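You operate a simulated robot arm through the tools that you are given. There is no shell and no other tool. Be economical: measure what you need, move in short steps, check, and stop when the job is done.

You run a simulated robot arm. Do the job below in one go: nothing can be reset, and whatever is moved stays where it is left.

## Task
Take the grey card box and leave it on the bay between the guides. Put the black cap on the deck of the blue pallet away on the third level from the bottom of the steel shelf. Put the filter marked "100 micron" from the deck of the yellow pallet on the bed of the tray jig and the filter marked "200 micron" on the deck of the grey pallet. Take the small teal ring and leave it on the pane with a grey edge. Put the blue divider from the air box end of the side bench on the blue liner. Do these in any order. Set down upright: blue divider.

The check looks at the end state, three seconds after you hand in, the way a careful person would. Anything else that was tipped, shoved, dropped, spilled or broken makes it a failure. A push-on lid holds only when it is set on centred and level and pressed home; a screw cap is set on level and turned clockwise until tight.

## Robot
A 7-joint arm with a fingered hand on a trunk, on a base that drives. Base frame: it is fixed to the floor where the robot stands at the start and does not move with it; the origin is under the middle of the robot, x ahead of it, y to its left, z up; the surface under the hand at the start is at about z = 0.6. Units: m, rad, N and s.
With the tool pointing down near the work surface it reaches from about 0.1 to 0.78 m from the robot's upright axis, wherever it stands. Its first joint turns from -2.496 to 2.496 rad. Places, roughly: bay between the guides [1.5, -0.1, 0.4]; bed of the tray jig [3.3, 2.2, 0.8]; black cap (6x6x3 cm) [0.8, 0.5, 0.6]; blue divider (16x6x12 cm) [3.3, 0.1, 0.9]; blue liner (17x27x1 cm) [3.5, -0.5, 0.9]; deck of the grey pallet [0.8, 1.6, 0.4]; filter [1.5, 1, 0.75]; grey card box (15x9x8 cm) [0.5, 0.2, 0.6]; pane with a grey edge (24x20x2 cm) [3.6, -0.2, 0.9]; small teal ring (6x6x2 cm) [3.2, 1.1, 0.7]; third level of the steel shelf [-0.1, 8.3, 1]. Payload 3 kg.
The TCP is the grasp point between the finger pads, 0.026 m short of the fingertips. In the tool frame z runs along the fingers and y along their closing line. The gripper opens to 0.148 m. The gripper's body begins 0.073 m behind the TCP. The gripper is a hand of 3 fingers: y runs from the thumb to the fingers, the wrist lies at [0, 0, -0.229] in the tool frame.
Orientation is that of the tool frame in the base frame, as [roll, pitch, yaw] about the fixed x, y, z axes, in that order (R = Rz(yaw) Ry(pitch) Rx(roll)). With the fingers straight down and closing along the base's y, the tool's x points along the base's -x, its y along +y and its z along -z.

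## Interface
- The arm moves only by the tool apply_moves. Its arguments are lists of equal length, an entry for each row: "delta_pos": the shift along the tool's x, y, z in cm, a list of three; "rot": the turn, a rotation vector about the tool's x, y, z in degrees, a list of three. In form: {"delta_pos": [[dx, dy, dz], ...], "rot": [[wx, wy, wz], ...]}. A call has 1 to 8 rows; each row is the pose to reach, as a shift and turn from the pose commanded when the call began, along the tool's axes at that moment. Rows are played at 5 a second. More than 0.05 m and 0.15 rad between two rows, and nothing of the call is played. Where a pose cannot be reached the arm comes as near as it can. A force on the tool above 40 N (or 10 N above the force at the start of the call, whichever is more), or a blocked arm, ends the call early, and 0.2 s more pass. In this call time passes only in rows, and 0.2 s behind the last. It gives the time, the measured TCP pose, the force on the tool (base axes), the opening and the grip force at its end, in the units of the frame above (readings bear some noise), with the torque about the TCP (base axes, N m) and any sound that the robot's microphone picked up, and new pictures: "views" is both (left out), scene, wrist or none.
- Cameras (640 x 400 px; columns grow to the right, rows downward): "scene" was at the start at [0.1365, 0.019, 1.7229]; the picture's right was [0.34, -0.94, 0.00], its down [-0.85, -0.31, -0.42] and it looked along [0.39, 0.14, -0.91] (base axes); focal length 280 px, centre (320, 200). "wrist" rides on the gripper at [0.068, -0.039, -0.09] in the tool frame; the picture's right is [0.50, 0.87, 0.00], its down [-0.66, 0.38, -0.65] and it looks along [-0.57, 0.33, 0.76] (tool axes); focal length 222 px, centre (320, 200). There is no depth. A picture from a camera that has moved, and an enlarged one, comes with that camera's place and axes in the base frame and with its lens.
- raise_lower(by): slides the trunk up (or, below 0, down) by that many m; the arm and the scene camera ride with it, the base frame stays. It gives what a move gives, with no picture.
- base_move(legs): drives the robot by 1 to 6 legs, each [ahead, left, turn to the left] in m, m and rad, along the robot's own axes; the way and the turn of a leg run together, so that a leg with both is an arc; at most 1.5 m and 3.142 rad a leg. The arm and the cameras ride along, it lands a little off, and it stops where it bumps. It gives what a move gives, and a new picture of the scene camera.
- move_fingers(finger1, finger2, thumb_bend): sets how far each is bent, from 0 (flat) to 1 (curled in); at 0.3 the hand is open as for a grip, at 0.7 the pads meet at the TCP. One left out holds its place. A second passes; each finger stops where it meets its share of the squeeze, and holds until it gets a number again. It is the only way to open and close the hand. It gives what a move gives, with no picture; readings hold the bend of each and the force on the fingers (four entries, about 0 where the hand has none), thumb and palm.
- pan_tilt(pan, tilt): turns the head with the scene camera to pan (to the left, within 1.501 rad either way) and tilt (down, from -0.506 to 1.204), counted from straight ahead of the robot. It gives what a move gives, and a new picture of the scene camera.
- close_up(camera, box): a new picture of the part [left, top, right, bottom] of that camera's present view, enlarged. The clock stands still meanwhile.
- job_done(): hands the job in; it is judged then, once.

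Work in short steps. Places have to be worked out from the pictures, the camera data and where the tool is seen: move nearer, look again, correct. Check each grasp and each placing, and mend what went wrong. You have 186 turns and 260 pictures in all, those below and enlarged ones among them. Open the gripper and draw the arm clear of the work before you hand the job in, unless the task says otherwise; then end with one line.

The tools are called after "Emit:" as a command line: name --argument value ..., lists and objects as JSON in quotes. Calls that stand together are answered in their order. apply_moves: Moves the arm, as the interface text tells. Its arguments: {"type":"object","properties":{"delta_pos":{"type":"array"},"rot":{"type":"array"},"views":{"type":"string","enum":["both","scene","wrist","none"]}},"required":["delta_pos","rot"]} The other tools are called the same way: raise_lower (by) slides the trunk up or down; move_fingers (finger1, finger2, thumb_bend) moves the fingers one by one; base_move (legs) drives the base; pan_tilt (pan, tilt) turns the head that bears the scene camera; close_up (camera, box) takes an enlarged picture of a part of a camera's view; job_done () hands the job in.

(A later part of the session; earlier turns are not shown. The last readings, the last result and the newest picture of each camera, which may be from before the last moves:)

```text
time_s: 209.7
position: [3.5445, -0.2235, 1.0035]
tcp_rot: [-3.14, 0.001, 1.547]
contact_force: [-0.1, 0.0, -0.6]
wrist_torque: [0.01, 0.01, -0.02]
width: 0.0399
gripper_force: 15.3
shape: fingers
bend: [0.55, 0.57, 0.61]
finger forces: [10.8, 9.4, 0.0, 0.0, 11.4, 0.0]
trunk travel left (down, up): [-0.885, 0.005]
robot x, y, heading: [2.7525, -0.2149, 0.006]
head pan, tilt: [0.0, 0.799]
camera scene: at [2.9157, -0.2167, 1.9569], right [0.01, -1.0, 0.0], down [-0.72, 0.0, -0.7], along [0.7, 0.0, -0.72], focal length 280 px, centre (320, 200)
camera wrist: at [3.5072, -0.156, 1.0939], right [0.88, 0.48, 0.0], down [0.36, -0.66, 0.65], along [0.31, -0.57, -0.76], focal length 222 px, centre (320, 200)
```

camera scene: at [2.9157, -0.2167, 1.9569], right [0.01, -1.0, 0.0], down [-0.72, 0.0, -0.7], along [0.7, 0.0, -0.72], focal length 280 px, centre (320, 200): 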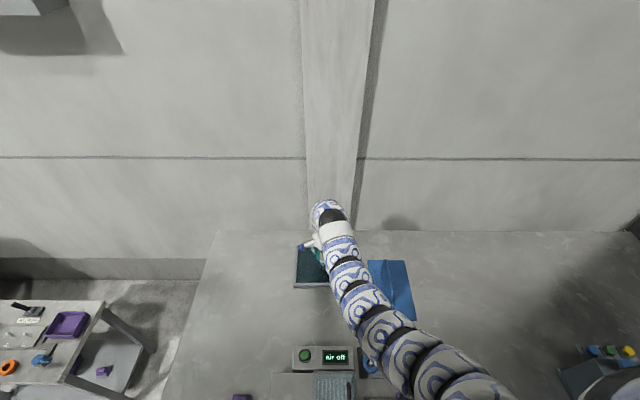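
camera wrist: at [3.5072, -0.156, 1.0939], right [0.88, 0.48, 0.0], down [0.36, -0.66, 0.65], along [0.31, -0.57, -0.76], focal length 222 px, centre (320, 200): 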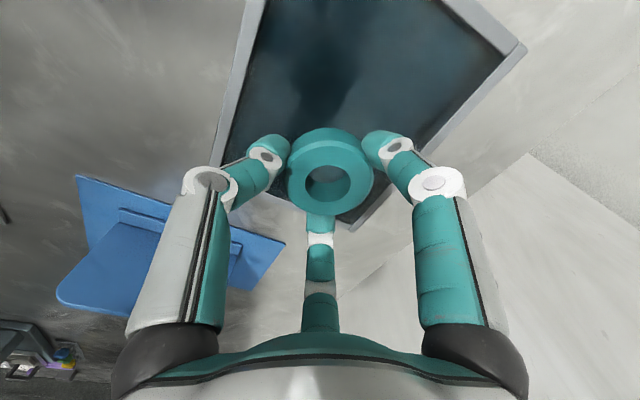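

Ring is over the pane interior; the divider still stands. Lower gently.

Emit:
apply_moves --delta_pos '[[0, 0, 2.5], [0, 0, 5], [0, 0, 6.5]]' --rot '[[0, 0, 0], [0, 0, 0], [0, 0, 0]]' --views "wrist"

```text
time_s: 210.5
position: [3.5425, -0.2232, 0.9383]
tcp_rot: [3.141, -0.001, 1.546]
contact_force: [0.4, -0.3, 0.4]
wrist_torque: [0.03, 0.0, 0.03]
width: 0.0397
gripper_force: 16.1
shape: fingers
bend: [0.55, 0.57, 0.61]
finger forces: [10.8, 9.4, 0.1, 0.0, 11.4, 0.0]
trunk travel left (down, up): [-0.885, 0.005]
robot x, y, heading: [2.7557, -0.2157, 0.006]
head pan, tilt: [0.0, 0.799]
camera wrist: at [3.5051, -0.1559, 1.0284], right [0.88, 0.48, 0.0], down [0.36, -0.66, 0.65], along [0.31, -0.57, -0.76], focal length 222 px, centre (320, 200)
```

wrist: 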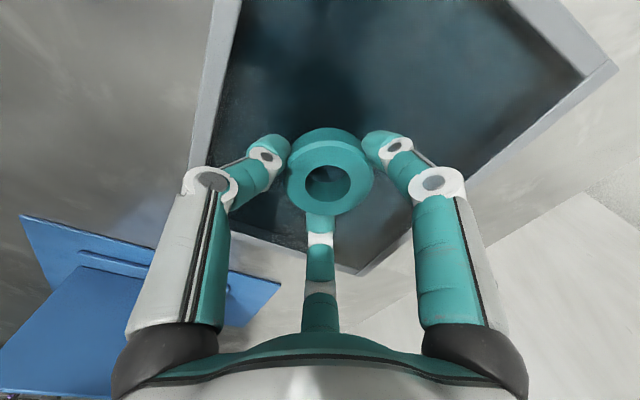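

No contact yet; continue in small steps.

Emit:
apply_moves --delta_pos '[[0, 0, 0.8], [0, 0, 1.4]]' --rot '[[0, 0, 0], [0, 0, 0]]' --views "none"

Emit:
apply_moves --delta_pos '[[0, 0, 0.5], [0, 0, 0.9]]' --rot '[[0, 0, 0], [0, 0, 0]]' --views "none"

```text
time_s: 211.1
position: [3.5434, -0.223, 0.9289]
tcp_rot: [3.135, 0.0, 1.544]
contact_force: [1.6, 0.4, 28.7]
wrist_torque: [0.26, -0.54, 0.0]
width: 0.04
gripper_force: 30.8
shape: fingers
bend: [0.55, 0.57, 0.61]
finger forces: [30.0, 19.8, 0.0, 0.1, 12.1, 0.0]
trunk travel left (down, up): [-0.885, 0.005]
robot x, y, heading: [2.7556, -0.2137, -0.001]
head pan, tilt: [0.0, 0.799]
```

```text
time_s: 211.4
position: [3.5462, -0.2222, 0.9297]
tcp_rot: [3.132, -0.003, 1.548]
contact_force: [-4.5, -1.2, 24.0]
wrist_torque: [0.07, -0.02, -0.01]
width: 0.0393
gripper_force: 29.8
shape: fingers
bend: [0.56, 0.57, 0.61]
finger forces: [24.5, 18.6, 0.1, 0.0, 17.2, 0.0]
trunk travel left (down, up): [-0.885, 0.005]
robot x, y, heading: [2.7572, -0.2145, 0.004]
head pan, tilt: [0.0, 0.799]
stopped in row 1: the force on the tool passed its limit at 44 N (the readings are from after the stop); the commanded pose is now the measured one
```

Firm contact. Ease off slightly and open the fingers.

Emit:
apply_moves --delta_pos '[[0, 0, -0.25]]' --rot '[[0, 0, 0]]' --views "none"

Emit:
move_fingers --finger1 0.42 --finger2 0.42 --thumb_bend 0.42

Emit:
apply_moves --delta_pos '[[0, 0, -3], [0, 0, -7], [0, 0, -11], [0, 0, -15]]' --rot '[[0, 0, 0], [0, 0, 0], [0, 0, 0], [0, 0, 0]]' --views "both"

```text
time_s: 211.8
position: [3.5468, -0.2227, 0.93]
tcp_rot: [3.133, -0.002, 1.547]
contact_force: [-0.5, 0.2, 10.5]
wrist_torque: [0.14, -0.14, 0.03]
width: 0.0396
gripper_force: 22.4
shape: fingers
bend: [0.56, 0.57, 0.61]
finger forces: [19.8, 12.7, 0.0, 0.0, 12.5, 0.0]
trunk travel left (down, up): [-0.885, 0.005]
robot x, y, heading: [2.7563, -0.2182, 0.009]
head pan, tilt: [0.0, 0.799]
```

```text
time_s: 212.8
position: [3.5461, -0.222, 0.928]
tcp_rot: [3.134, -0.002, 1.545]
contact_force: [1.1, 0.7, 0.3]
wrist_torque: [0.02, 0.05, 0.02]
width: 0.0877
gripper_force: 0.6
shape: fingers
bend: [0.42, 0.42, 0.42]
finger forces: [0.0, 0.0, 0.0, 0.0, 1.3, 0.0]
trunk travel left (down, up): [-0.885, 0.005]
robot x, y, heading: [2.7568, -0.2128, 0.004]
head pan, tilt: [0.0, 0.799]
```

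```text
time_s: 213.8
position: [3.5435, -0.2225, 1.079]
tcp_rot: [3.133, 0.0, 1.546]
contact_force: [0.1, 0.4, 0.7]
wrist_torque: [0.01, 0.03, 0.0]
width: 0.0883
gripper_force: 0.0
shape: fingers
bend: [0.42, 0.42, 0.42]
finger forces: [0.0, 0.0, 0.0, 0.0, 0.0, 0.1]
trunk travel left (down, up): [-0.885, 0.005]
robot x, y, heading: [2.7529, -0.2157, 0.008]
head pan, tilt: [0.0, 0.799]
camera scene: at [2.9147, -0.2165, 1.957], right [0.0, -1.0, 0.0], down [-0.72, 0.0, -0.7], along [0.7, 0.0, -0.72], focal length 280 px, centre (320, 200)
camera wrist: at [3.5056, -0.1553, 1.169], right [0.88, 0.48, 0.01], down [0.36, -0.66, 0.66], along [0.32, -0.57, -0.76], focal length 222 px, centre (320, 200)
```

scene: 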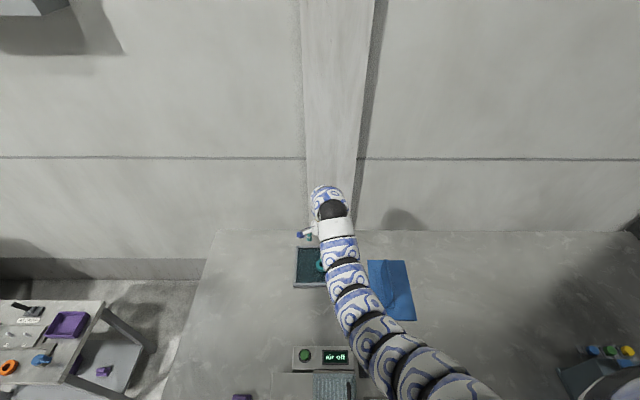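
wrist: 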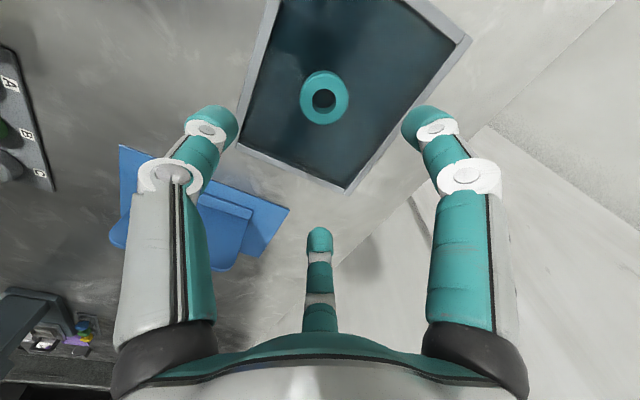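

Ring is on the pane. Retract and back away, then turn to the yellow pallet.

Emit:
apply_moves --delta_pos '[[0, -4, -2], [0, -8, -4], [0, -12, -6], [0, -16, -7], [0, -20, -8], [0, -24, -8]]' --rot '[[0, 0, 0], [0, 0, 0], [0, 0, 0], [0, 0, 0], [0, 0, 0], [0, 0, 0]]' --views "none"

Emit:
base_move --legs '[[-0.35, 0, 0], [0, 1.3, 0], [0, 0, 1.57], [0, 0, 1.2]]'

Emit:
pan_tilt --pan 0.2 --tilt 0.8

```text
time_s: 215.2
position: [3.3017, -0.2175, 1.1587]
tcp_rot: [3.135, 0.0, 1.547]
contact_force: [-0.4, 0.1, -0.6]
wrist_torque: [-0.01, 0.0, -0.01]
width: 0.0881
gripper_force: 0.1
shape: fingers
bend: [0.42, 0.42, 0.42]
finger forces: [0.0, 0.0, 0.0, 0.0, 0.0, 0.0]
trunk travel left (down, up): [-0.885, 0.005]
robot x, y, heading: [2.7554, -0.2154, 0.005]
head pan, tilt: [0.0, 0.799]
```

```text
time_s: 230.5
position: [1.905, 1.295, 1.1578]
tcp_rot: [3.135, -0.002, -1.968]
contact_force: [0.4, -0.1, 0.2]
wrist_torque: [0.0, 0.06, 0.0]
width: 0.0882
gripper_force: 0.0
shape: fingers
bend: [0.42, 0.42, 0.42]
finger forces: [0.1, 0.1, 0.0, 0.0, 0.0, 0.1]
trunk travel left (down, up): [-0.885, 0.005]
robot x, y, heading: [2.4162, 1.0922, 2.776]
head pan, tilt: [0.0, 0.799]
camera scene: at [2.2639, 1.149, 1.9569], right [0.36, 0.93, 0.0], down [0.67, -0.26, -0.7], along [-0.65, 0.25, -0.72], focal length 280 px, centre (320, 200)
```

scene: 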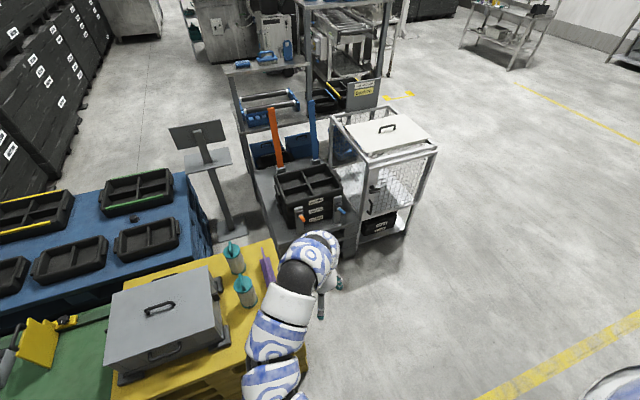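

```text
time_s: 231.2
position: [1.9032, 1.2953, 1.1581]
tcp_rot: [3.134, -0.003, -1.969]
contact_force: [0.8, -0.9, -0.7]
wrist_torque: [-0.01, 0.01, -0.03]
width: 0.0885
gripper_force: 0.0
shape: fingers
bend: [0.42, 0.42, 0.42]
finger forces: [0.0, 0.1, 0.0, 0.0, 0.0, 0.0]
trunk travel left (down, up): [-0.885, 0.005]
robot x, y, heading: [2.4137, 1.0928, 2.769]
head pan, tilt: [0.201, 0.799]
camera scene: at [2.2597, 1.1337, 1.9569], right [0.17, 0.99, 0.0], down [0.71, -0.12, -0.7], along [-0.69, 0.12, -0.72], focal length 280 px, centre (320, 200)
```

scene: 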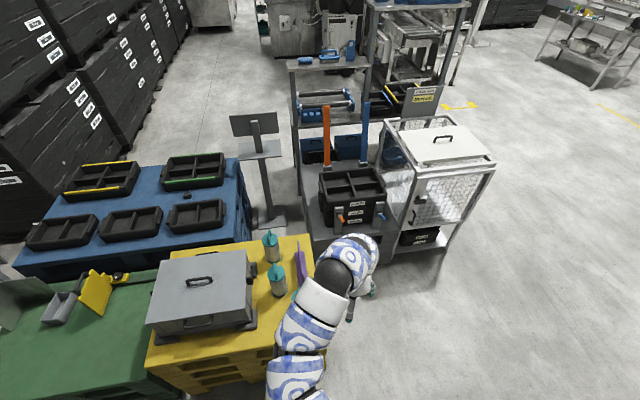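

The arm hides part of the filters. Swing the hand aside to the right, then close up on labels.

Emit:
apply_moves --delta_pos '[[-4, 0, 0], [-8, 0, 0], [-12, 0, 0], [-16, 0, 0], [-20, 0, 0], [-24, 0, 0]]' --rot '[[0, 0, 0], [0, 0, 0], [0, 0, 0], [0, 0, 0], [0, 0, 0], [0, 0, 0]]' --views "scene"

Emit:
close_up --camera "scene" --box '[220, 210, 340, 310]'

```text
time_s: 232.6
position: [1.9991, 1.514, 1.1577]
tcp_rot: [3.135, -0.002, -1.969]
contact_force: [-0.4, -0.5, 0.1]
wrist_torque: [-0.03, 0.0, 0.02]
width: 0.0885
gripper_force: 0.0
shape: fingers
bend: [0.42, 0.42, 0.42]
finger forces: [0.1, 0.0, 0.0, 0.1, 0.0, 0.0]
trunk travel left (down, up): [-0.885, 0.005]
robot x, y, heading: [2.4152, 1.0892, 2.774]
head pan, tilt: [0.201, 0.799]
camera scene: at [2.2598, 1.1344, 1.9569], right [0.17, 0.99, 0.0], down [0.71, -0.12, -0.7], along [-0.69, 0.12, -0.72], focal length 280 px, centre (320, 200)
```

scene: 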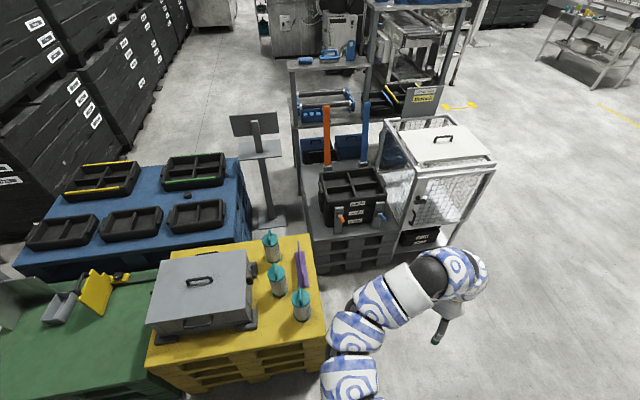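

```text
4.00 times, centred on (280, 260) of scene
camera zoom: at [2.2598, 1.1344, 1.9569], right [0.17, 0.99, 0.0], down [0.71, -0.12, -0.7], along [-0.69, 0.12, -0.72], focal length 1122 px, centre (480, -40)
```

zoom: 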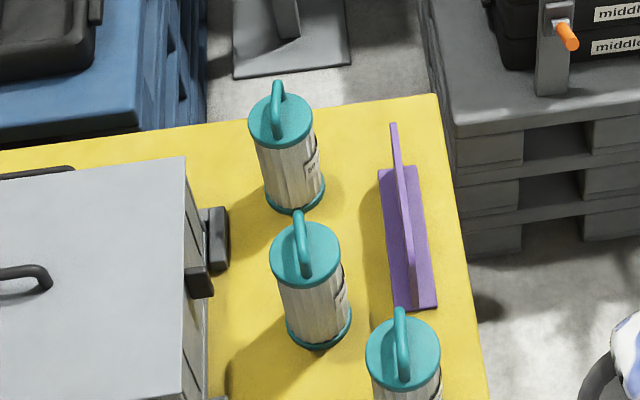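

Labels face +y. Drive around to the pallet's north side facing -y.

Emit:
base_move --legs '[[0.25, -0.65, 0], [0, 0, 1.938], [0, -0.72, 0]]'

Emit:
pan_tilt --pan 0.1 --tilt 0.95

```text
time_s: 244.6
position: [1.463, 1.2479, 1.1583]
tcp_rot: [3.134, -0.002, -0.027]
contact_force: [-0.2, -0.4, -0.5]
wrist_torque: [-0.01, -0.05, -0.01]
width: 0.0884
gripper_force: 0.0
shape: fingers
bend: [0.42, 0.42, 0.42]
finger forces: [0.0, 0.0, 0.1, 0.0, 0.0, 0.0]
trunk travel left (down, up): [-0.885, 0.005]
robot x, y, heading: [1.7025, 1.7847, -1.567]
head pan, tilt: [0.201, 0.799]
camera scene: at [1.7201, 1.6242, 1.9569], right [-0.98, -0.2, 0.0], down [-0.14, 0.7, -0.7], along [0.14, -0.68, -0.72], focal length 280 px, centre (320, 200)
```

scene: 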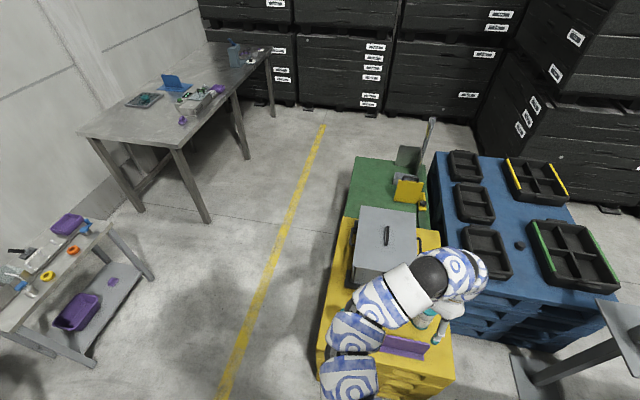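

```text
time_s: 245.3
position: [1.4648, 1.2469, 1.1573]
tcp_rot: [3.134, -0.001, -0.028]
contact_force: [-0.9, 0.4, 0.5]
wrist_torque: [0.02, -0.01, 0.04]
width: 0.0885
gripper_force: 0.0
shape: fingers
bend: [0.42, 0.42, 0.42]
finger forces: [0.1, 0.0, 0.1, 0.0, 0.0, 0.0]
trunk travel left (down, up): [-0.885, 0.005]
robot x, y, heading: [1.7052, 1.7864, -1.567]
head pan, tilt: [0.099, 0.949]
camera scene: at [1.7121, 1.6309, 1.9454], right [-0.99, -0.1, 0.0], down [-0.08, 0.81, -0.58], along [0.06, -0.58, -0.81], focal length 280 px, centre (320, 200)
```

scene: 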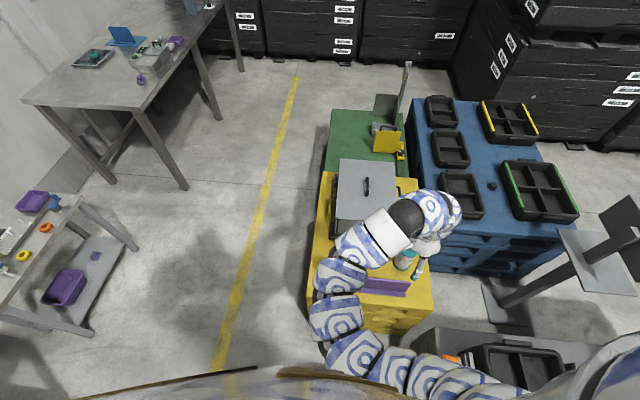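

Check the wrist view.

Emit:
close_up --camera "wrist" --box '[0, 0, 640, 400]'

```text
1.00 times, centred on (320, 200) of wrist (not enlarged: the box is as wide or as high as the picture)
camera zoom: at [1.5336, 1.2839, 1.2482], right [0.48, -0.88, 0.01], down [-0.67, -0.36, 0.66], along [-0.57, -0.32, -0.76], focal length 222 px, centre (320, 200)
```

zoom: 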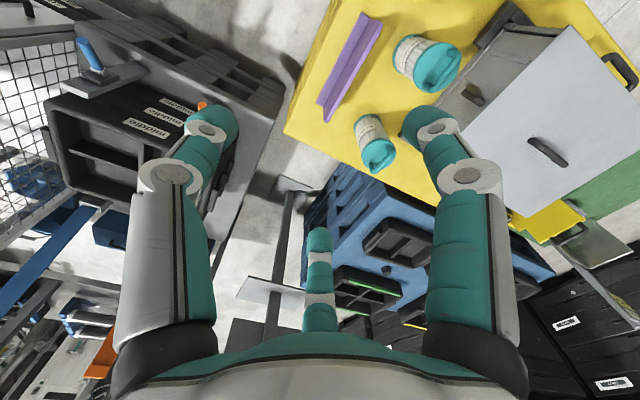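

Zoom into the two filters' labels.

Emit:
close_up --camera "wrist" --box '[340, 20, 470, 180]'

Emit:
apply_moves --delta_pos '[[4, 0, 0], [8, 0, 0], [12, 0, 0], [16, 0, 0], [20, 0, 0], [24, 0, 0]]' --rot '[[0, 0, 0], [0, 0, 0], [0, 0, 0], [0, 0, 0], [0, 0, 0], [0, 0, 0]]' --views "wrist"

```text
2.50 times, centred on (405, 100) of wrist
camera zoom: at [1.5336, 1.2839, 1.2482], right [0.48, -0.88, 0.01], down [-0.67, -0.36, 0.66], along [-0.57, -0.32, -0.76], focal length 555 px, centre (108, 450)
```

zoom: 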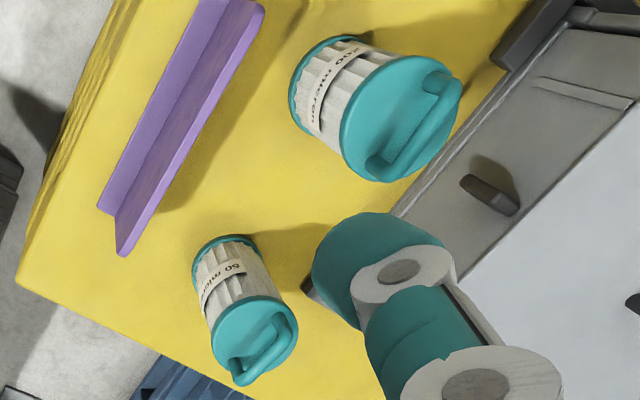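

```text
time_s: 246.7
position: [1.7015, 1.2424, 1.1621]
tcp_rot: [3.134, 0.0, -0.027]
contact_force: [-0.5, -0.1, -0.1]
wrist_torque: [0.0, -0.02, -0.02]
width: 0.0885
gripper_force: 0.1
shape: fingers
bend: [0.42, 0.42, 0.42]
finger forces: [0.1, 0.1, 0.0, 0.0, 0.0, 0.1]
trunk travel left (down, up): [-0.885, 0.005]
robot x, y, heading: [1.7023, 1.7849, -1.567]
head pan, tilt: [0.099, 0.949]
camera wrist: at [1.7704, 1.2787, 1.2519], right [0.48, -0.88, 0.01], down [-0.67, -0.36, 0.66], along [-0.57, -0.32, -0.75], focal length 222 px, centre (320, 200)
```

wrist: 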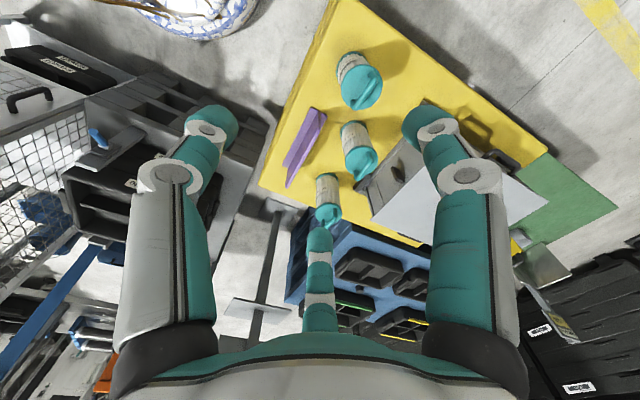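

F1 (far) is "50 micron", F2 (middle) "200 micron". Check the near one.

Emit:
close_up --camera "wrist" --box '[310, 30, 410, 190]'

```text
2.50 times, centred on (360, 110) of wrist
camera zoom: at [1.7704, 1.2787, 1.2519], right [0.48, -0.88, 0.01], down [-0.67, -0.36, 0.66], along [-0.57, -0.32, -0.75], focal length 555 px, centre (220, 425)
```

zoom: 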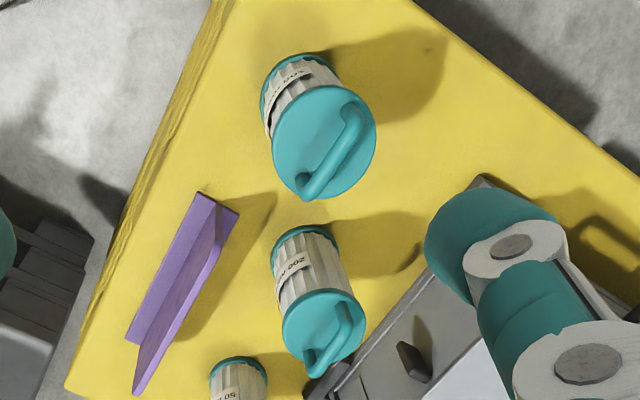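

Now view the grey pallet deck to the robot's right for free space.

Emit:
pan_tilt --pan -1.3 --tilt 0.9

```text
time_s: 248.2
position: [1.6993, 1.2422, 1.162]
tcp_rot: [3.135, -0.003, -0.028]
contact_force: [-1.0, -0.2, -0.1]
wrist_torque: [0.0, 0.01, -0.02]
width: 0.0882
gripper_force: 0.1
shape: fingers
bend: [0.42, 0.42, 0.42]
finger forces: [0.1, 0.1, 0.1, 0.0, 0.0, 0.0]
trunk travel left (down, up): [-0.885, 0.005]
robot x, y, heading: [1.705, 1.786, -1.57]
head pan, tilt: [-1.3, 0.901]
camera scene: at [1.632, 1.6829, 1.949], right [-0.27, 0.96, 0.0], down [0.75, 0.21, -0.62], along [-0.6, -0.17, -0.78], focal length 280 px, centre (320, 200)
```

scene: 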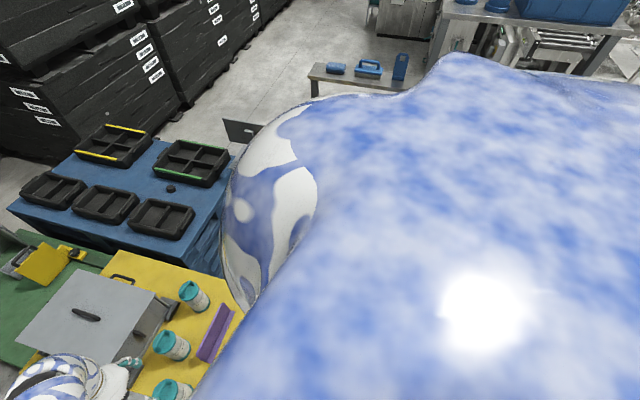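

Occluded; I'll look later. First grasp the 200 micron filter: move above (1.595, 1.063) at z≈0.97 with fingers open.

Emit:
move_fingers --finger1 0.3 --finger2 0.3 --thumb_bend 0.3

Emit:
apply_moves --delta_pos '[[-1.8, 3, 2], [-3.6, 6, 4], [-5.4, 9, 6.5], [-7.2, 12, 9], [-8.8, 15, 12], [-10, 18.2, 14], [-10, 18.2, 18.5]]' --rot '[[0, 0, 0], [0, 0, 0], [0, 0, 0], [0, 0, 0], [0, 0, 0], [0, 0, 0], [0.4, 0, 0]]' --views "wrist"

```text
time_s: 249.2
position: [1.7003, 1.2426, 1.1608]
tcp_rot: [3.135, -0.002, -0.028]
contact_force: [-0.1, -0.2, -0.7]
wrist_torque: [-0.03, 0.01, -0.05]
width: 0.1266
gripper_force: 0.0
shape: fingers
bend: [0.3, 0.3, 0.3]
finger forces: [0.0, 0.0, 0.0, 0.0, 0.0, 0.0]
trunk travel left (down, up): [-0.885, 0.005]
robot x, y, heading: [1.7047, 1.7834, -1.569]
head pan, tilt: [-1.3, 0.901]
```

```text
time_s: 250.8
position: [1.5985, 1.0551, 0.9746]
tcp_rot: [-3.142, -0.001, -0.029]
contact_force: [-0.3, 0.1, -0.5]
wrist_torque: [0.02, -0.01, -0.02]
width: 0.1268
gripper_force: 0.1
shape: fingers
bend: [0.3, 0.3, 0.3]
finger forces: [0.1, 0.0, 0.0, 0.0, 0.0, 0.0]
trunk travel left (down, up): [-0.885, 0.005]
robot x, y, heading: [1.7014, 1.7875, -1.574]
head pan, tilt: [-1.3, 0.901]
camera wrist: at [1.668, 1.0917, 1.0646], right [0.47, -0.88, 0.0], down [-0.67, -0.36, 0.65], along [-0.57, -0.31, -0.76], focal length 222 px, centre (320, 200)
```

wrist: 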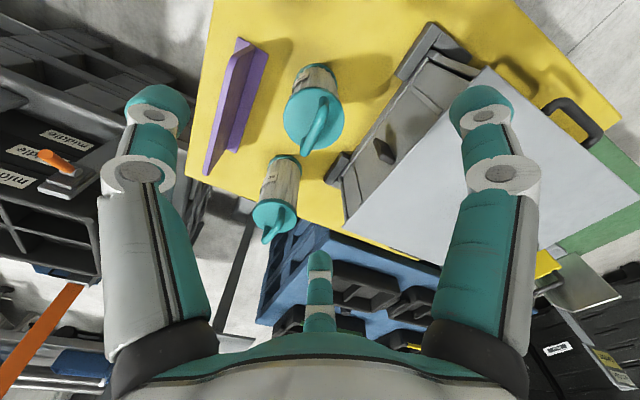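

F2 disc centre ≈ (1.580,1.055), top z≈0.795. Adjust x and descend around it.

Emit:
apply_moves --delta_pos '[[-1.0, 0, 3], [-1.8, 0, 7], [-1.8, 0, 11]]' --rot '[[0, 0, 0], [0, 0, 0], [0, 0, 0]]' --views "wrist"

```text
time_s: 251.6
position: [1.5829, 1.0571, 0.8652]
tcp_rot: [-3.14, 0.0, -0.026]
contact_force: [-0.7, 0.0, 0.4]
wrist_torque: [0.03, 0.03, 0.01]
width: 0.1269
gripper_force: 0.0
shape: fingers
bend: [0.3, 0.3, 0.3]
finger forces: [0.1, 0.0, 0.0, 0.1, 0.0, 0.0]
trunk travel left (down, up): [-0.885, 0.005]
robot x, y, heading: [1.6997, 1.7858, -1.568]
head pan, tilt: [-1.3, 0.901]
camera wrist: at [1.6523, 1.0936, 0.9556], right [0.48, -0.88, 0.0], down [-0.67, -0.36, 0.65], along [-0.57, -0.31, -0.76], focal length 222 px, centre (320, 200)
```

wrist: 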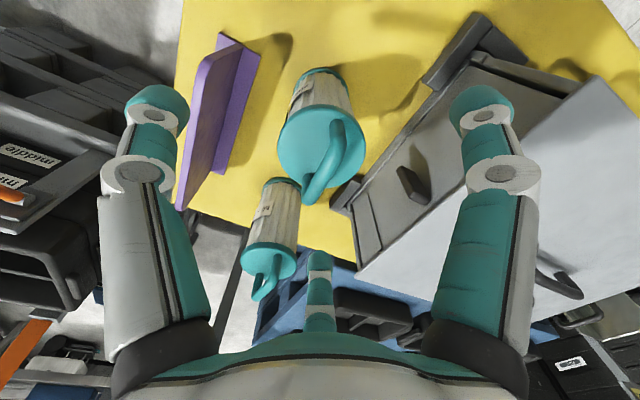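

Aligned exactly. Descend 8 cm and close.

Emit:
apply_moves --delta_pos '[[0, 0, 3], [0, 0, 6], [0, 0, 8]]' --rot '[[0, 0, 0], [0, 0, 0], [0, 0, 0]]' --views "wrist"

Emit:
move_fingers --finger1 0.6 --finger2 0.6 --thumb_bend 0.6

```text
time_s: 252.4
position: [1.5805, 1.058, 0.7837]
tcp_rot: [-3.141, -0.001, -0.029]
contact_force: [-0.9, -0.4, -0.4]
wrist_torque: [0.03, -0.01, 0.0]
width: 0.1266
gripper_force: 0.0
shape: fingers
bend: [0.3, 0.3, 0.3]
finger forces: [0.0, 0.1, 0.0, 0.1, 0.1, 0.0]
trunk travel left (down, up): [-0.885, 0.005]
robot x, y, heading: [1.7056, 1.783, -1.57]
head pan, tilt: [-1.3, 0.901]
camera wrist: at [1.6501, 1.0944, 0.8738], right [0.48, -0.88, 0.0], down [-0.67, -0.36, 0.65], along [-0.57, -0.31, -0.76], focal length 222 px, centre (320, 200)
```

wrist: 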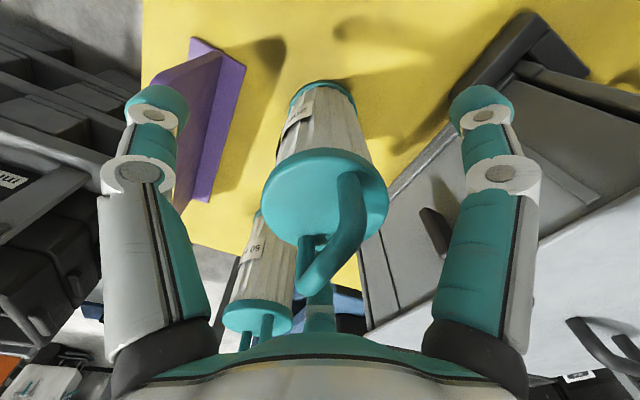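

```text
time_s: 253.4
position: [1.5806, 1.0592, 0.7837]
tcp_rot: [3.142, -0.002, -0.027]
contact_force: [-0.3, 0.1, 3.4]
wrist_torque: [0.03, 0.04, 0.0]
width: 0.0616
gripper_force: 14.8
shape: fingers
bend: [0.48, 0.47, 0.54]
finger forces: [10.4, 10.7, 0.0, 0.1, 9.3, 0.1]
trunk travel left (down, up): [-0.885, 0.005]
robot x, y, heading: [1.7066, 1.7885, -1.572]
head pan, tilt: [-1.3, 0.901]
```

Gripped on all three; tighten and lift.

Emit:
move_fingers --finger1 0.72 --finger2 0.72 --thumb_bend 0.75

Emit:
apply_moves --delta_pos '[[0, 0, -2], [0, 0, -6], [0, 0, -10], [0, 0, -14], [0, 0, -18], [0, 0, -22], [0, 0, -26], [0, -2, -30]]' --rot '[[0, 0, 0], [0, 0, 0], [0, 0, 0], [0, 0, 0], [0, 0, 0], [0, 0, 0], [0, 0, 0], [0, 0, 0]]' --views "wrist"

```text
time_s: 254.4
position: [1.5808, 1.0591, 0.7847]
tcp_rot: [3.14, -0.003, -0.027]
contact_force: [0.7, -0.7, -1.2]
wrist_torque: [0.07, -0.02, -0.03]
width: 0.0605
gripper_force: 24.0
shape: fingers
bend: [0.46, 0.46, 0.61]
finger forces: [14.3, 12.4, 0.0, 0.0, 21.6, 0.1]
trunk travel left (down, up): [-0.885, 0.005]
robot x, y, heading: [1.7039, 1.785, -1.569]
head pan, tilt: [-1.3, 0.901]
```

```text
time_s: 256.2
position: [1.5851, 1.0851, 1.0852]
tcp_rot: [-3.14, 0.001, -0.026]
contact_force: [1.1, -0.1, -2.3]
wrist_torque: [0.08, 0.07, -0.02]
width: 0.0595
gripper_force: 22.5
shape: fingers
bend: [0.44, 0.46, 0.63]
finger forces: [14.4, 11.5, 0.0, 0.1, 19.0, 0.0]
trunk travel left (down, up): [-0.885, 0.005]
robot x, y, heading: [1.7039, 1.786, -1.564]
head pan, tilt: [-1.3, 0.901]
camera wrist: at [1.6533, 1.1216, 1.1743], right [0.48, -0.88, 0.0], down [-0.66, -0.36, 0.65], along [-0.57, -0.31, -0.76], focal length 222 px, centre (320, 200)
```

wrist: 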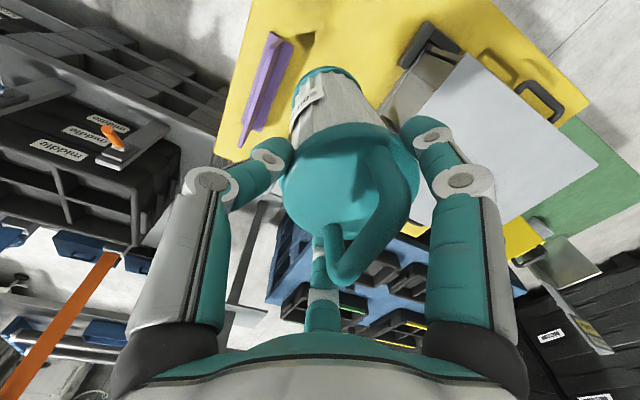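

Held securely. Retract a bit and turn right to face the grey pallet.

Emit:
apply_moves --delta_pos '[[0, -4, -2], [0, -8, -4], [0, -12, -6], [2, -16, -6]]' --rot '[[0, 0, 0], [0, 0, 0], [0, 0, 0], [0, 0, 0]]' --views "none"

Emit:
base_move --legs '[[0, 0, -1.3]]'

Emit:
pan_tilt --pan 0.3 --tilt 0.9

```text
time_s: 257.2
position: [1.6055, 1.2393, 1.1425]
tcp_rot: [3.141, -0.002, -0.028]
contact_force: [0.1, -0.3, -3.1]
wrist_torque: [0.06, 0.01, 0.01]
width: 0.059
gripper_force: 21.6
shape: fingers
bend: [0.44, 0.46, 0.63]
finger forces: [11.7, 12.4, 0.0, 0.1, 18.4, 0.0]
trunk travel left (down, up): [-0.885, 0.005]
robot x, y, heading: [1.7039, 1.7854, -1.564]
head pan, tilt: [-1.3, 0.901]
```

```text
time_s: 260.9
position: [1.1485, 1.7522, 1.1419]
tcp_rot: [3.141, -0.001, -1.363]
contact_force: [-0.7, 0.6, -3.7]
wrist_torque: [0.03, -0.06, 0.01]
width: 0.0538
gripper_force: 20.0
shape: fingers
bend: [0.46, 0.45, 0.65]
finger forces: [10.6, 13.2, 0.0, 0.0, 16.5, 0.0]
trunk travel left (down, up): [-0.885, 0.005]
robot x, y, heading: [1.7047, 1.7846, -2.905]
head pan, tilt: [-1.3, 0.901]
camera scene: at [1.5895, 1.8305, 1.949], right [0.87, 0.49, 0.0], down [0.38, -0.68, -0.62], along [-0.3, 0.54, -0.78], focal length 280 px, centre (320, 200)
```

scene: 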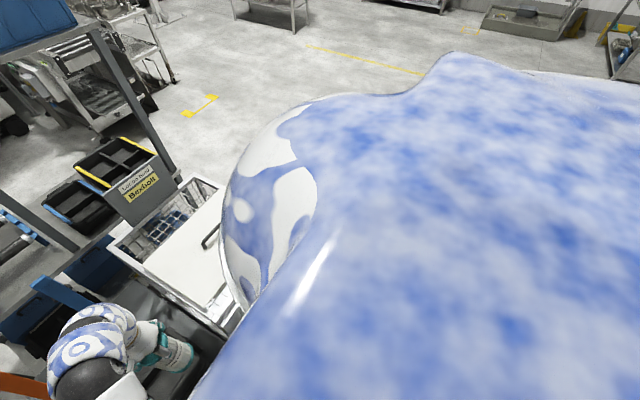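

```text
time_s: 262.6
position: [1.149, 1.7536, 1.1427]
tcp_rot: [3.141, -0.001, -1.361]
contact_force: [-0.4, 0.0, -2.9]
wrist_torque: [0.0, -0.06, 0.03]
width: 0.0539
gripper_force: 20.3
shape: fingers
bend: [0.46, 0.45, 0.65]
finger forces: [10.7, 13.3, 0.0, 0.0, 16.6, 0.0]
trunk travel left (down, up): [-0.885, 0.005]
robot x, y, heading: [1.7061, 1.7841, -2.901]
head pan, tilt: [0.3, 0.901]
camera scene: at [1.5616, 1.7257, 1.949], right [-0.51, 0.86, 0.0], down [0.67, 0.4, -0.62], along [-0.53, -0.32, -0.78], focal length 280 px, centre (320, 200)
```

scene: 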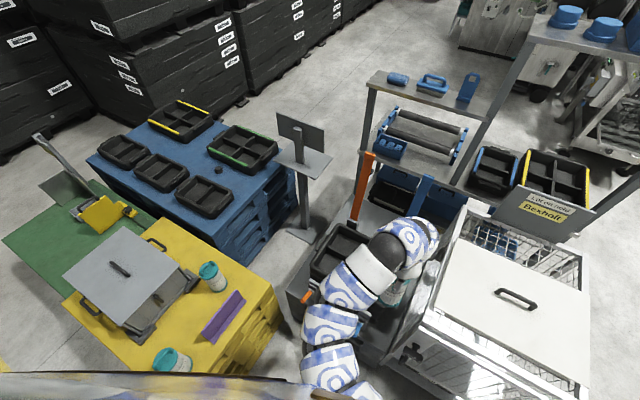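

Check the filter in the hand and the deck from the wrist camera.

Emit:
close_up --camera "wrist" --box '[0, 0, 640, 400]'

Emit:
close_up --camera "scene" --box '[270, 150, 450, 340]'

```text
1.00 times, centred on (320, 200) of wrist (not enlarged: the box is as wide or as high as the picture)
camera zoom: at [1.2022, 1.6947, 1.233], right [-0.74, -0.67, 0.0], down [-0.51, 0.56, 0.65], along [-0.44, 0.48, -0.76], focal length 222 px, centre (320, 200)
```

zoom: 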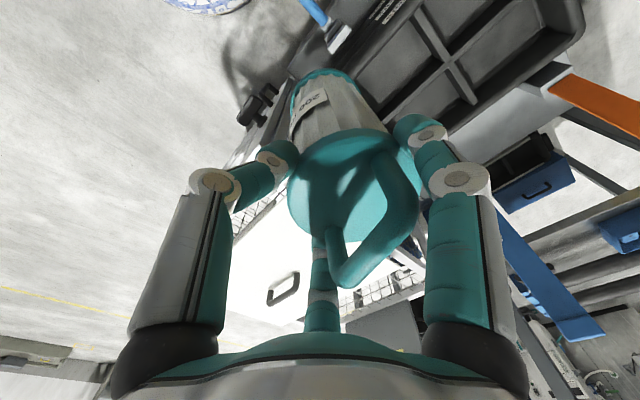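

```text
2.11 times, centred on (360, 245) of scene
camera zoom: at [1.5616, 1.7257, 1.949], right [-0.51, 0.86, 0.0], down [0.67, 0.4, -0.62], along [-0.53, -0.32, -0.78], focal length 590 px, centre (236, 105)
```

zoom: 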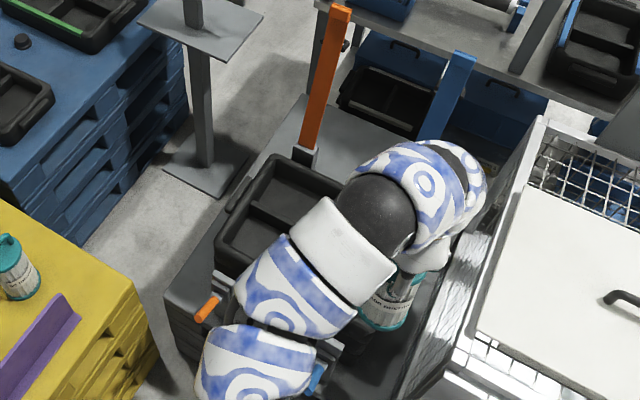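

I need an unobstructed view of the deck; swing the arm (with the filter) to the left.

Emit:
apply_moves --delta_pos '[[4.5, 0, 0], [9, 0, 0], [13.5, 0, 0], [18, 0, 0], [22.5, 0, 0], [27, 0, 0], [31, 0, 0], [35, 0, 0]]' --rot '[[0, 0, 0], [0, 0, 0], [0, 0, 0], [0, 0, 0], [0, 0, 0], [0, 0, 0], [0, 0, 0], [0, 0, 0]]' --views "scene"

Emit:
close_up --camera "scene" --box '[270, 170, 450, 360]'

```text
time_s: 264.4
position: [1.2236, 1.4133, 1.146]
tcp_rot: [-3.14, 0.0, -1.361]
contact_force: [-0.1, -0.7, -3.2]
wrist_torque: [-0.02, -0.06, 0.01]
width: 0.0533
gripper_force: 20.4
shape: fingers
bend: [0.46, 0.45, 0.65]
finger forces: [10.6, 13.4, 0.1, 0.0, 16.3, 0.0]
trunk travel left (down, up): [-0.885, 0.005]
robot x, y, heading: [1.7015, 1.7858, -2.9]
head pan, tilt: [0.3, 0.901]
camera scene: at [1.5614, 1.7246, 1.9489], right [-0.51, 0.86, 0.0], down [0.67, 0.4, -0.62], along [-0.53, -0.32, -0.78], focal length 280 px, centre (320, 200)
```

scene: 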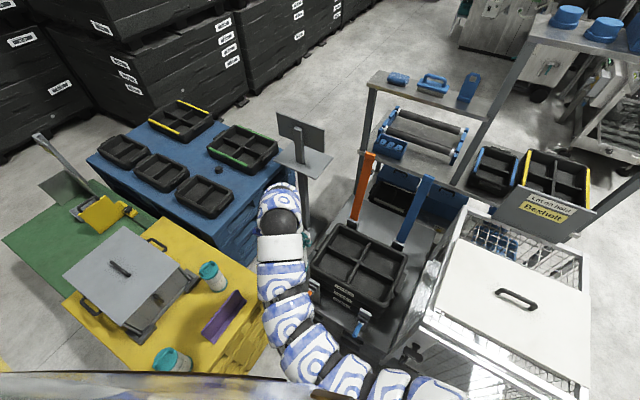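

```text
2.11 times, centred on (360, 265) of scene
camera zoom: at [1.5614, 1.7246, 1.9489], right [-0.51, 0.86, 0.0], down [0.67, 0.4, -0.62], along [-0.53, -0.32, -0.78], focal length 590 px, centre (236, 63)
```

zoom: 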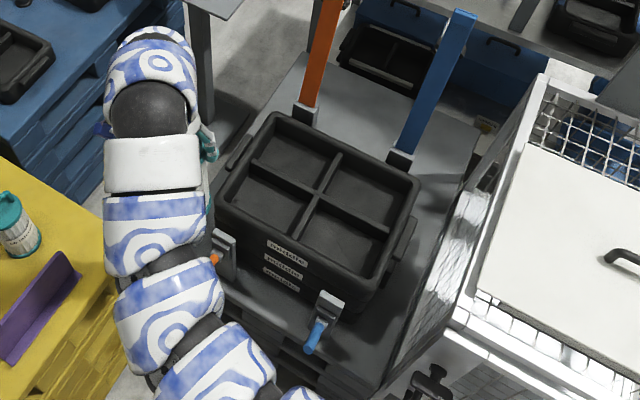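

The open deck area is west of the bin, between the two posts: target ≈(0.68,1.56). Drive closer: to (1.46,1.66) heading π.

Emit:
base_move --legs '[[0, 0, -0.24], [0.17, 0.12, 0]]'

Emit:
base_move --legs '[[0.07, 0, 0]]'

```text
time_s: 266.9
position: [0.9771, 1.418, 1.1456]
tcp_rot: [-3.139, 0.0, -1.605]
contact_force: [0.8, 0.2, -2.8]
wrist_torque: [0.0, -0.06, 0.01]
width: 0.0531
gripper_force: 20.3
shape: fingers
bend: [0.46, 0.45, 0.65]
finger forces: [10.7, 13.5, 0.0, 0.1, 16.2, 0.0]
trunk travel left (down, up): [-0.885, 0.005]
robot x, y, heading: [1.5358, 1.666, 3.133]
head pan, tilt: [0.3, 0.901]
camera scene: at [1.3796, 1.6381, 1.9488], right [-0.29, 0.96, 0.0], down [0.75, 0.23, -0.62], along [-0.59, -0.18, -0.78], focal length 280 px, centre (320, 200)
```

scene: 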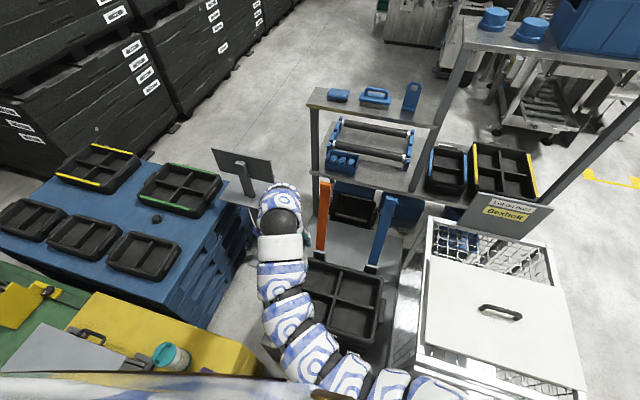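

```text
time_s: 268.0
position: [0.9174, 1.4177, 1.1463]
tcp_rot: [-3.141, 0.001, -1.604]
contact_force: [1.4, 0.0, -2.7]
wrist_torque: [-0.04, 0.0, -0.02]
width: 0.0531
gripper_force: 20.9
shape: fingers
bend: [0.46, 0.45, 0.65]
finger forces: [10.7, 13.6, 0.0, 0.0, 16.6, 0.1]
trunk travel left (down, up): [-0.885, 0.005]
robot x, y, heading: [1.4747, 1.6597, 3.136]
head pan, tilt: [0.3, 0.901]
stopped in leg 1: the robot was blocked; the commanded pose is now the measured one
camera scene: at [1.3225, 1.6393, 1.9493], right [-0.29, 0.96, 0.0], down [0.75, 0.23, -0.62], along [-0.59, -0.18, -0.78], focal length 280 px, centre (320, 200)
```

scene: 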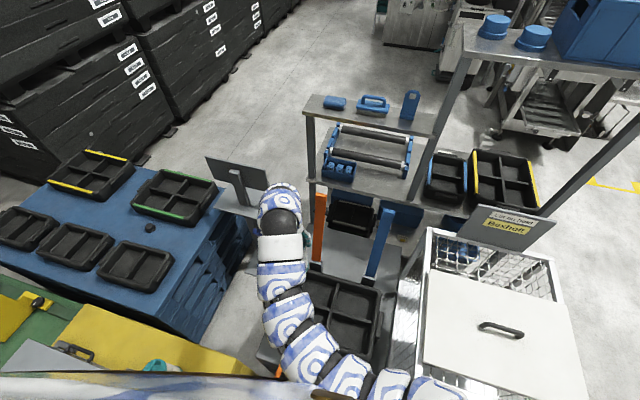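

Blocked by the pallet at x=1.475 (robot radius ≈0.31). Take a close-up to re-measure bin, posts and free deck.

Emit:
close_up --camera "scene" --box '[270, 180, 430, 380]'

```text
2.00 times, centred on (350, 280) of scene
camera zoom: at [1.3225, 1.6393, 1.9493], right [-0.29, 0.96, 0.0], down [0.75, 0.23, -0.62], along [-0.59, -0.18, -0.78], focal length 561 px, centre (260, 40)
```

zoom: 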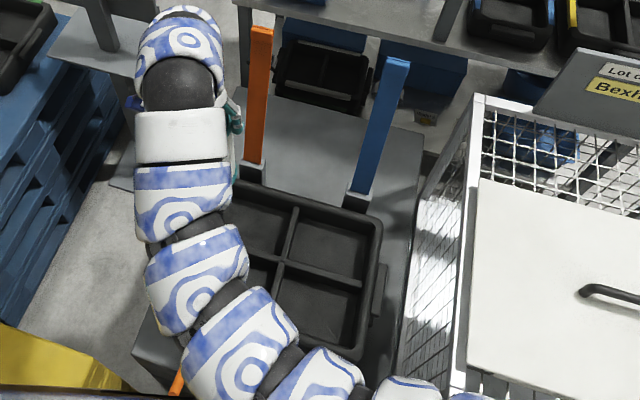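

Posts at (0.66,1.42) and (0.66,1.72), bin rim x≈0.785. Move sideways to y=1.57, then west between the posts while lowering to z≈0.95.

Emit:
apply_moves --delta_pos '[[-4, 0, 0], [-8, 0, 0], [-12, 0, 0], [-15, 2, 2], [-15, 6, 4], [-15, 10, 6], [-15, 14, 8], [-15, 17, 10]]' --rot '[[0, 0, 0], [0, 0, 0], [0, 0, 0], [0, 0, 0], [0, 0, 0], [0, 0, 0], [0, 0, 0], [0, 0, 0]]' --views "both"

```text
time_s: 269.8
position: [0.7509, 1.572, 1.0458]
tcp_rot: [-3.137, -0.002, -1.605]
contact_force: [-0.2, 0.9, -3.0]
wrist_torque: [-0.01, -0.07, -0.01]
width: 0.0525
gripper_force: 20.2
shape: fingers
bend: [0.46, 0.45, 0.65]
finger forces: [10.9, 13.3, 0.0, 0.0, 15.9, 0.0]
trunk travel left (down, up): [-0.885, 0.005]
robot x, y, heading: [1.471, 1.6633, 3.134]
head pan, tilt: [0.3, 0.901]
camera scene: at [1.3178, 1.64, 1.9489], right [-0.29, 0.96, 0.0], down [0.75, 0.23, -0.62], along [-0.59, -0.18, -0.78], focal length 280 px, centre (320, 200)
camera wrist: at [0.789, 1.5037, 1.1367], right [-0.88, -0.47, 0.0], down [-0.36, 0.67, 0.65], along [-0.31, 0.58, -0.76], focal length 222 px, centre (320, 200)
```

scene: 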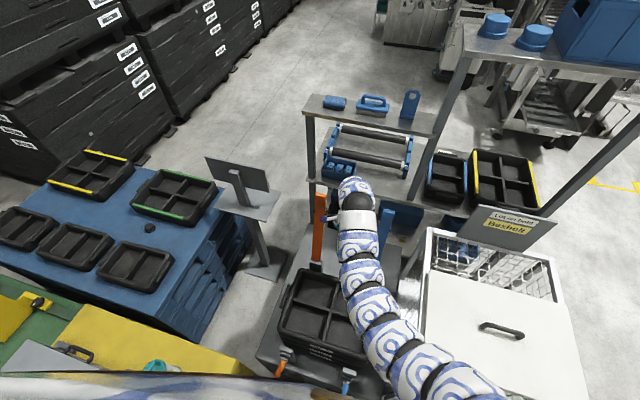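
wrist: 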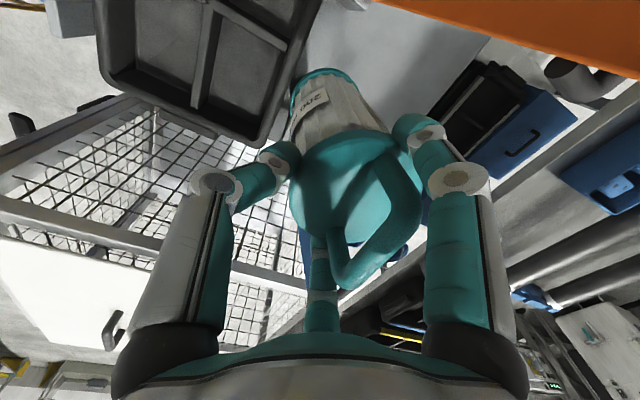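

Continue 6 cm west and down to z≈0.95.

Emit:
apply_moves --delta_pos '[[0, 2.5, 3], [0, 4.5, 6], [0, 6, 9]]' --rot '[[0, 0, 0], [0, 0, 0], [0, 0, 0]]' --views "wrist"

```text
time_s: 270.6
position: [0.6905, 1.5752, 0.9563]
tcp_rot: [-3.138, -0.002, -1.605]
contact_force: [0.0, -0.5, -2.5]
wrist_torque: [-0.02, -0.06, 0.01]
width: 0.0518
gripper_force: 19.9
shape: fingers
bend: [0.46, 0.45, 0.65]
finger forces: [11.3, 11.9, 0.0, 0.0, 15.9, 0.1]
trunk travel left (down, up): [-0.885, 0.005]
robot x, y, heading: [1.4719, 1.6639, 3.136]
head pan, tilt: [0.3, 0.901]
camera wrist: at [0.7278, 1.5052, 1.0465], right [-0.88, -0.47, 0.0], down [-0.36, 0.67, 0.65], along [-0.31, 0.58, -0.76], focal length 222 px, centre (320, 200)
```

wrist: 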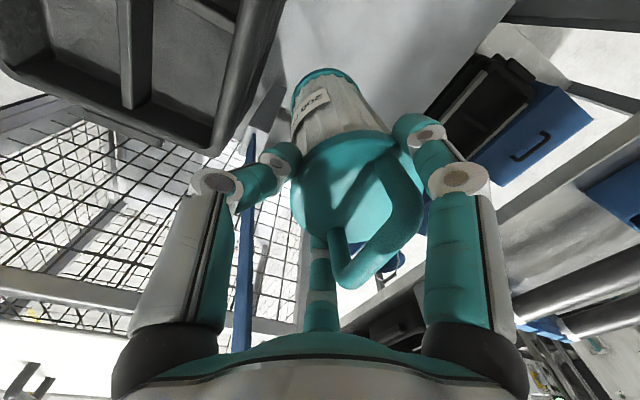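

Positioned over free deck. Lower with the trunk.

Emit:
raise_lower --by -0.28

Emit:
close_up --camera "wrist" --box '[0, 0, 640, 400]'

```text
time_s: 273.5
position: [0.6923, 1.5758, 0.6771]
tcp_rot: [-3.141, 0.001, -1.604]
contact_force: [-0.3, -0.8, -2.8]
wrist_torque: [0.02, -0.07, 0.0]
width: 0.0518
gripper_force: 19.9
shape: fingers
bend: [0.46, 0.45, 0.65]
finger forces: [11.3, 12.1, 0.0, 0.1, 16.2, 0.0]
trunk travel left (down, up): [-0.605, 0.285]
robot x, y, heading: [1.4702, 1.6654, 3.138]
head pan, tilt: [0.3, 0.901]
```

```text
1.00 times, centred on (320, 200) of wrist (not enlarged: the box is as wide or as high as the picture)
camera zoom: at [0.7294, 1.5054, 0.7678], right [-0.88, -0.47, 0.0], down [-0.36, 0.67, 0.65], along [-0.31, 0.58, -0.76], focal length 222 px, centre (320, 200)
```

zoom: 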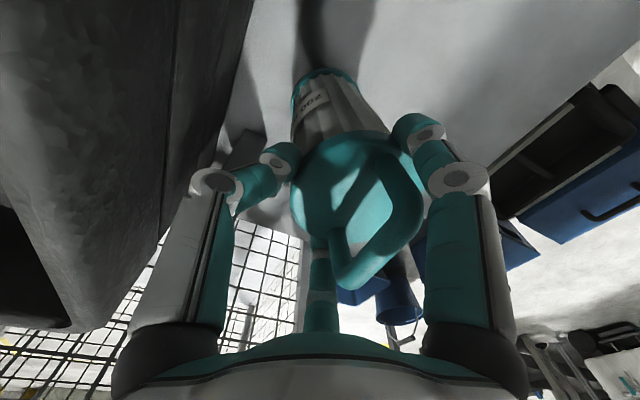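

Nearly there; lower in small steps watching the force.

Emit:
raise_lower --by -0.03

Emit:
apply_moves --delta_pos '[[0, 0, 0.7], [0, 0, 1.4]]' --rot '[[0, 0, 0], [0, 0, 0]]' --views "none"

```text
time_s: 274.2
position: [0.6911, 1.575, 0.6472]
tcp_rot: [3.142, 0.001, -1.605]
contact_force: [0.4, 0.2, -2.9]
wrist_torque: [0.01, -0.02, 0.0]
width: 0.0521
gripper_force: 19.6
shape: fingers
bend: [0.46, 0.45, 0.65]
finger forces: [11.4, 12.0, 0.0, 0.0, 16.2, 0.1]
trunk travel left (down, up): [-0.575, 0.315]
robot x, y, heading: [1.4765, 1.6646, 3.137]
head pan, tilt: [0.3, 0.901]
```

```text
time_s: 274.8
position: [0.6919, 1.5746, 0.6359]
tcp_rot: [3.139, -0.002, -1.604]
contact_force: [4.6, 1.2, 11.0]
wrist_torque: [0.13, -0.06, 0.0]
width: 0.0515
gripper_force: 21.9
shape: fingers
bend: [0.46, 0.45, 0.66]
finger forces: [10.6, 12.8, 0.0, 0.0, 20.1, 0.0]
trunk travel left (down, up): [-0.575, 0.315]
robot x, y, heading: [1.4744, 1.6641, 3.137]
head pan, tilt: [0.3, 0.901]
```

Bottom touches the deck. Release with small openings.

Emit:
move_fingers --finger1 0.36 --finger2 0.36 --thumb_bend 0.48

Emit:
close_up --camera "wrist" --box '[0, 0, 640, 400]'

```text
time_s: 275.8
position: [0.693, 1.5745, 0.6333]
tcp_rot: [-3.141, -0.001, -1.603]
contact_force: [0.4, 0.9, -0.7]
wrist_torque: [0.01, 0.01, 0.0]
width: 0.0888
gripper_force: 0.1
shape: fingers
bend: [0.36, 0.36, 0.48]
finger forces: [0.0, 0.1, 0.0, 0.1, 0.1, 0.0]
trunk travel left (down, up): [-0.575, 0.315]
robot x, y, heading: [1.4713, 1.6629, 3.138]
head pan, tilt: [0.3, 0.901]
```

```text
1.00 times, centred on (320, 200) of wrist (not enlarged: the box is as wide or as high as the picture)
camera zoom: at [0.73, 1.5043, 0.7241], right [-0.88, -0.47, 0.0], down [-0.36, 0.67, 0.65], along [-0.31, 0.58, -0.76], focal length 222 px, centre (320, 200)
```

zoom: 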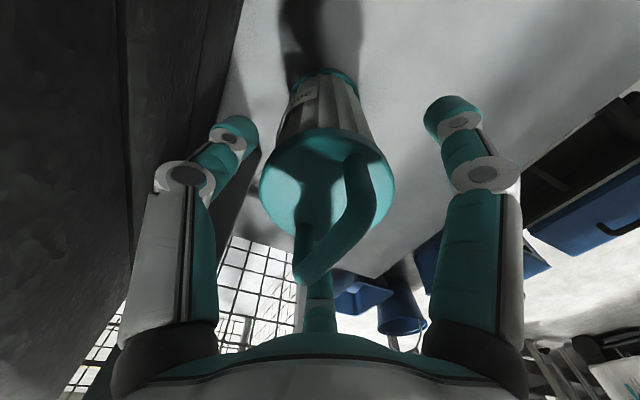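

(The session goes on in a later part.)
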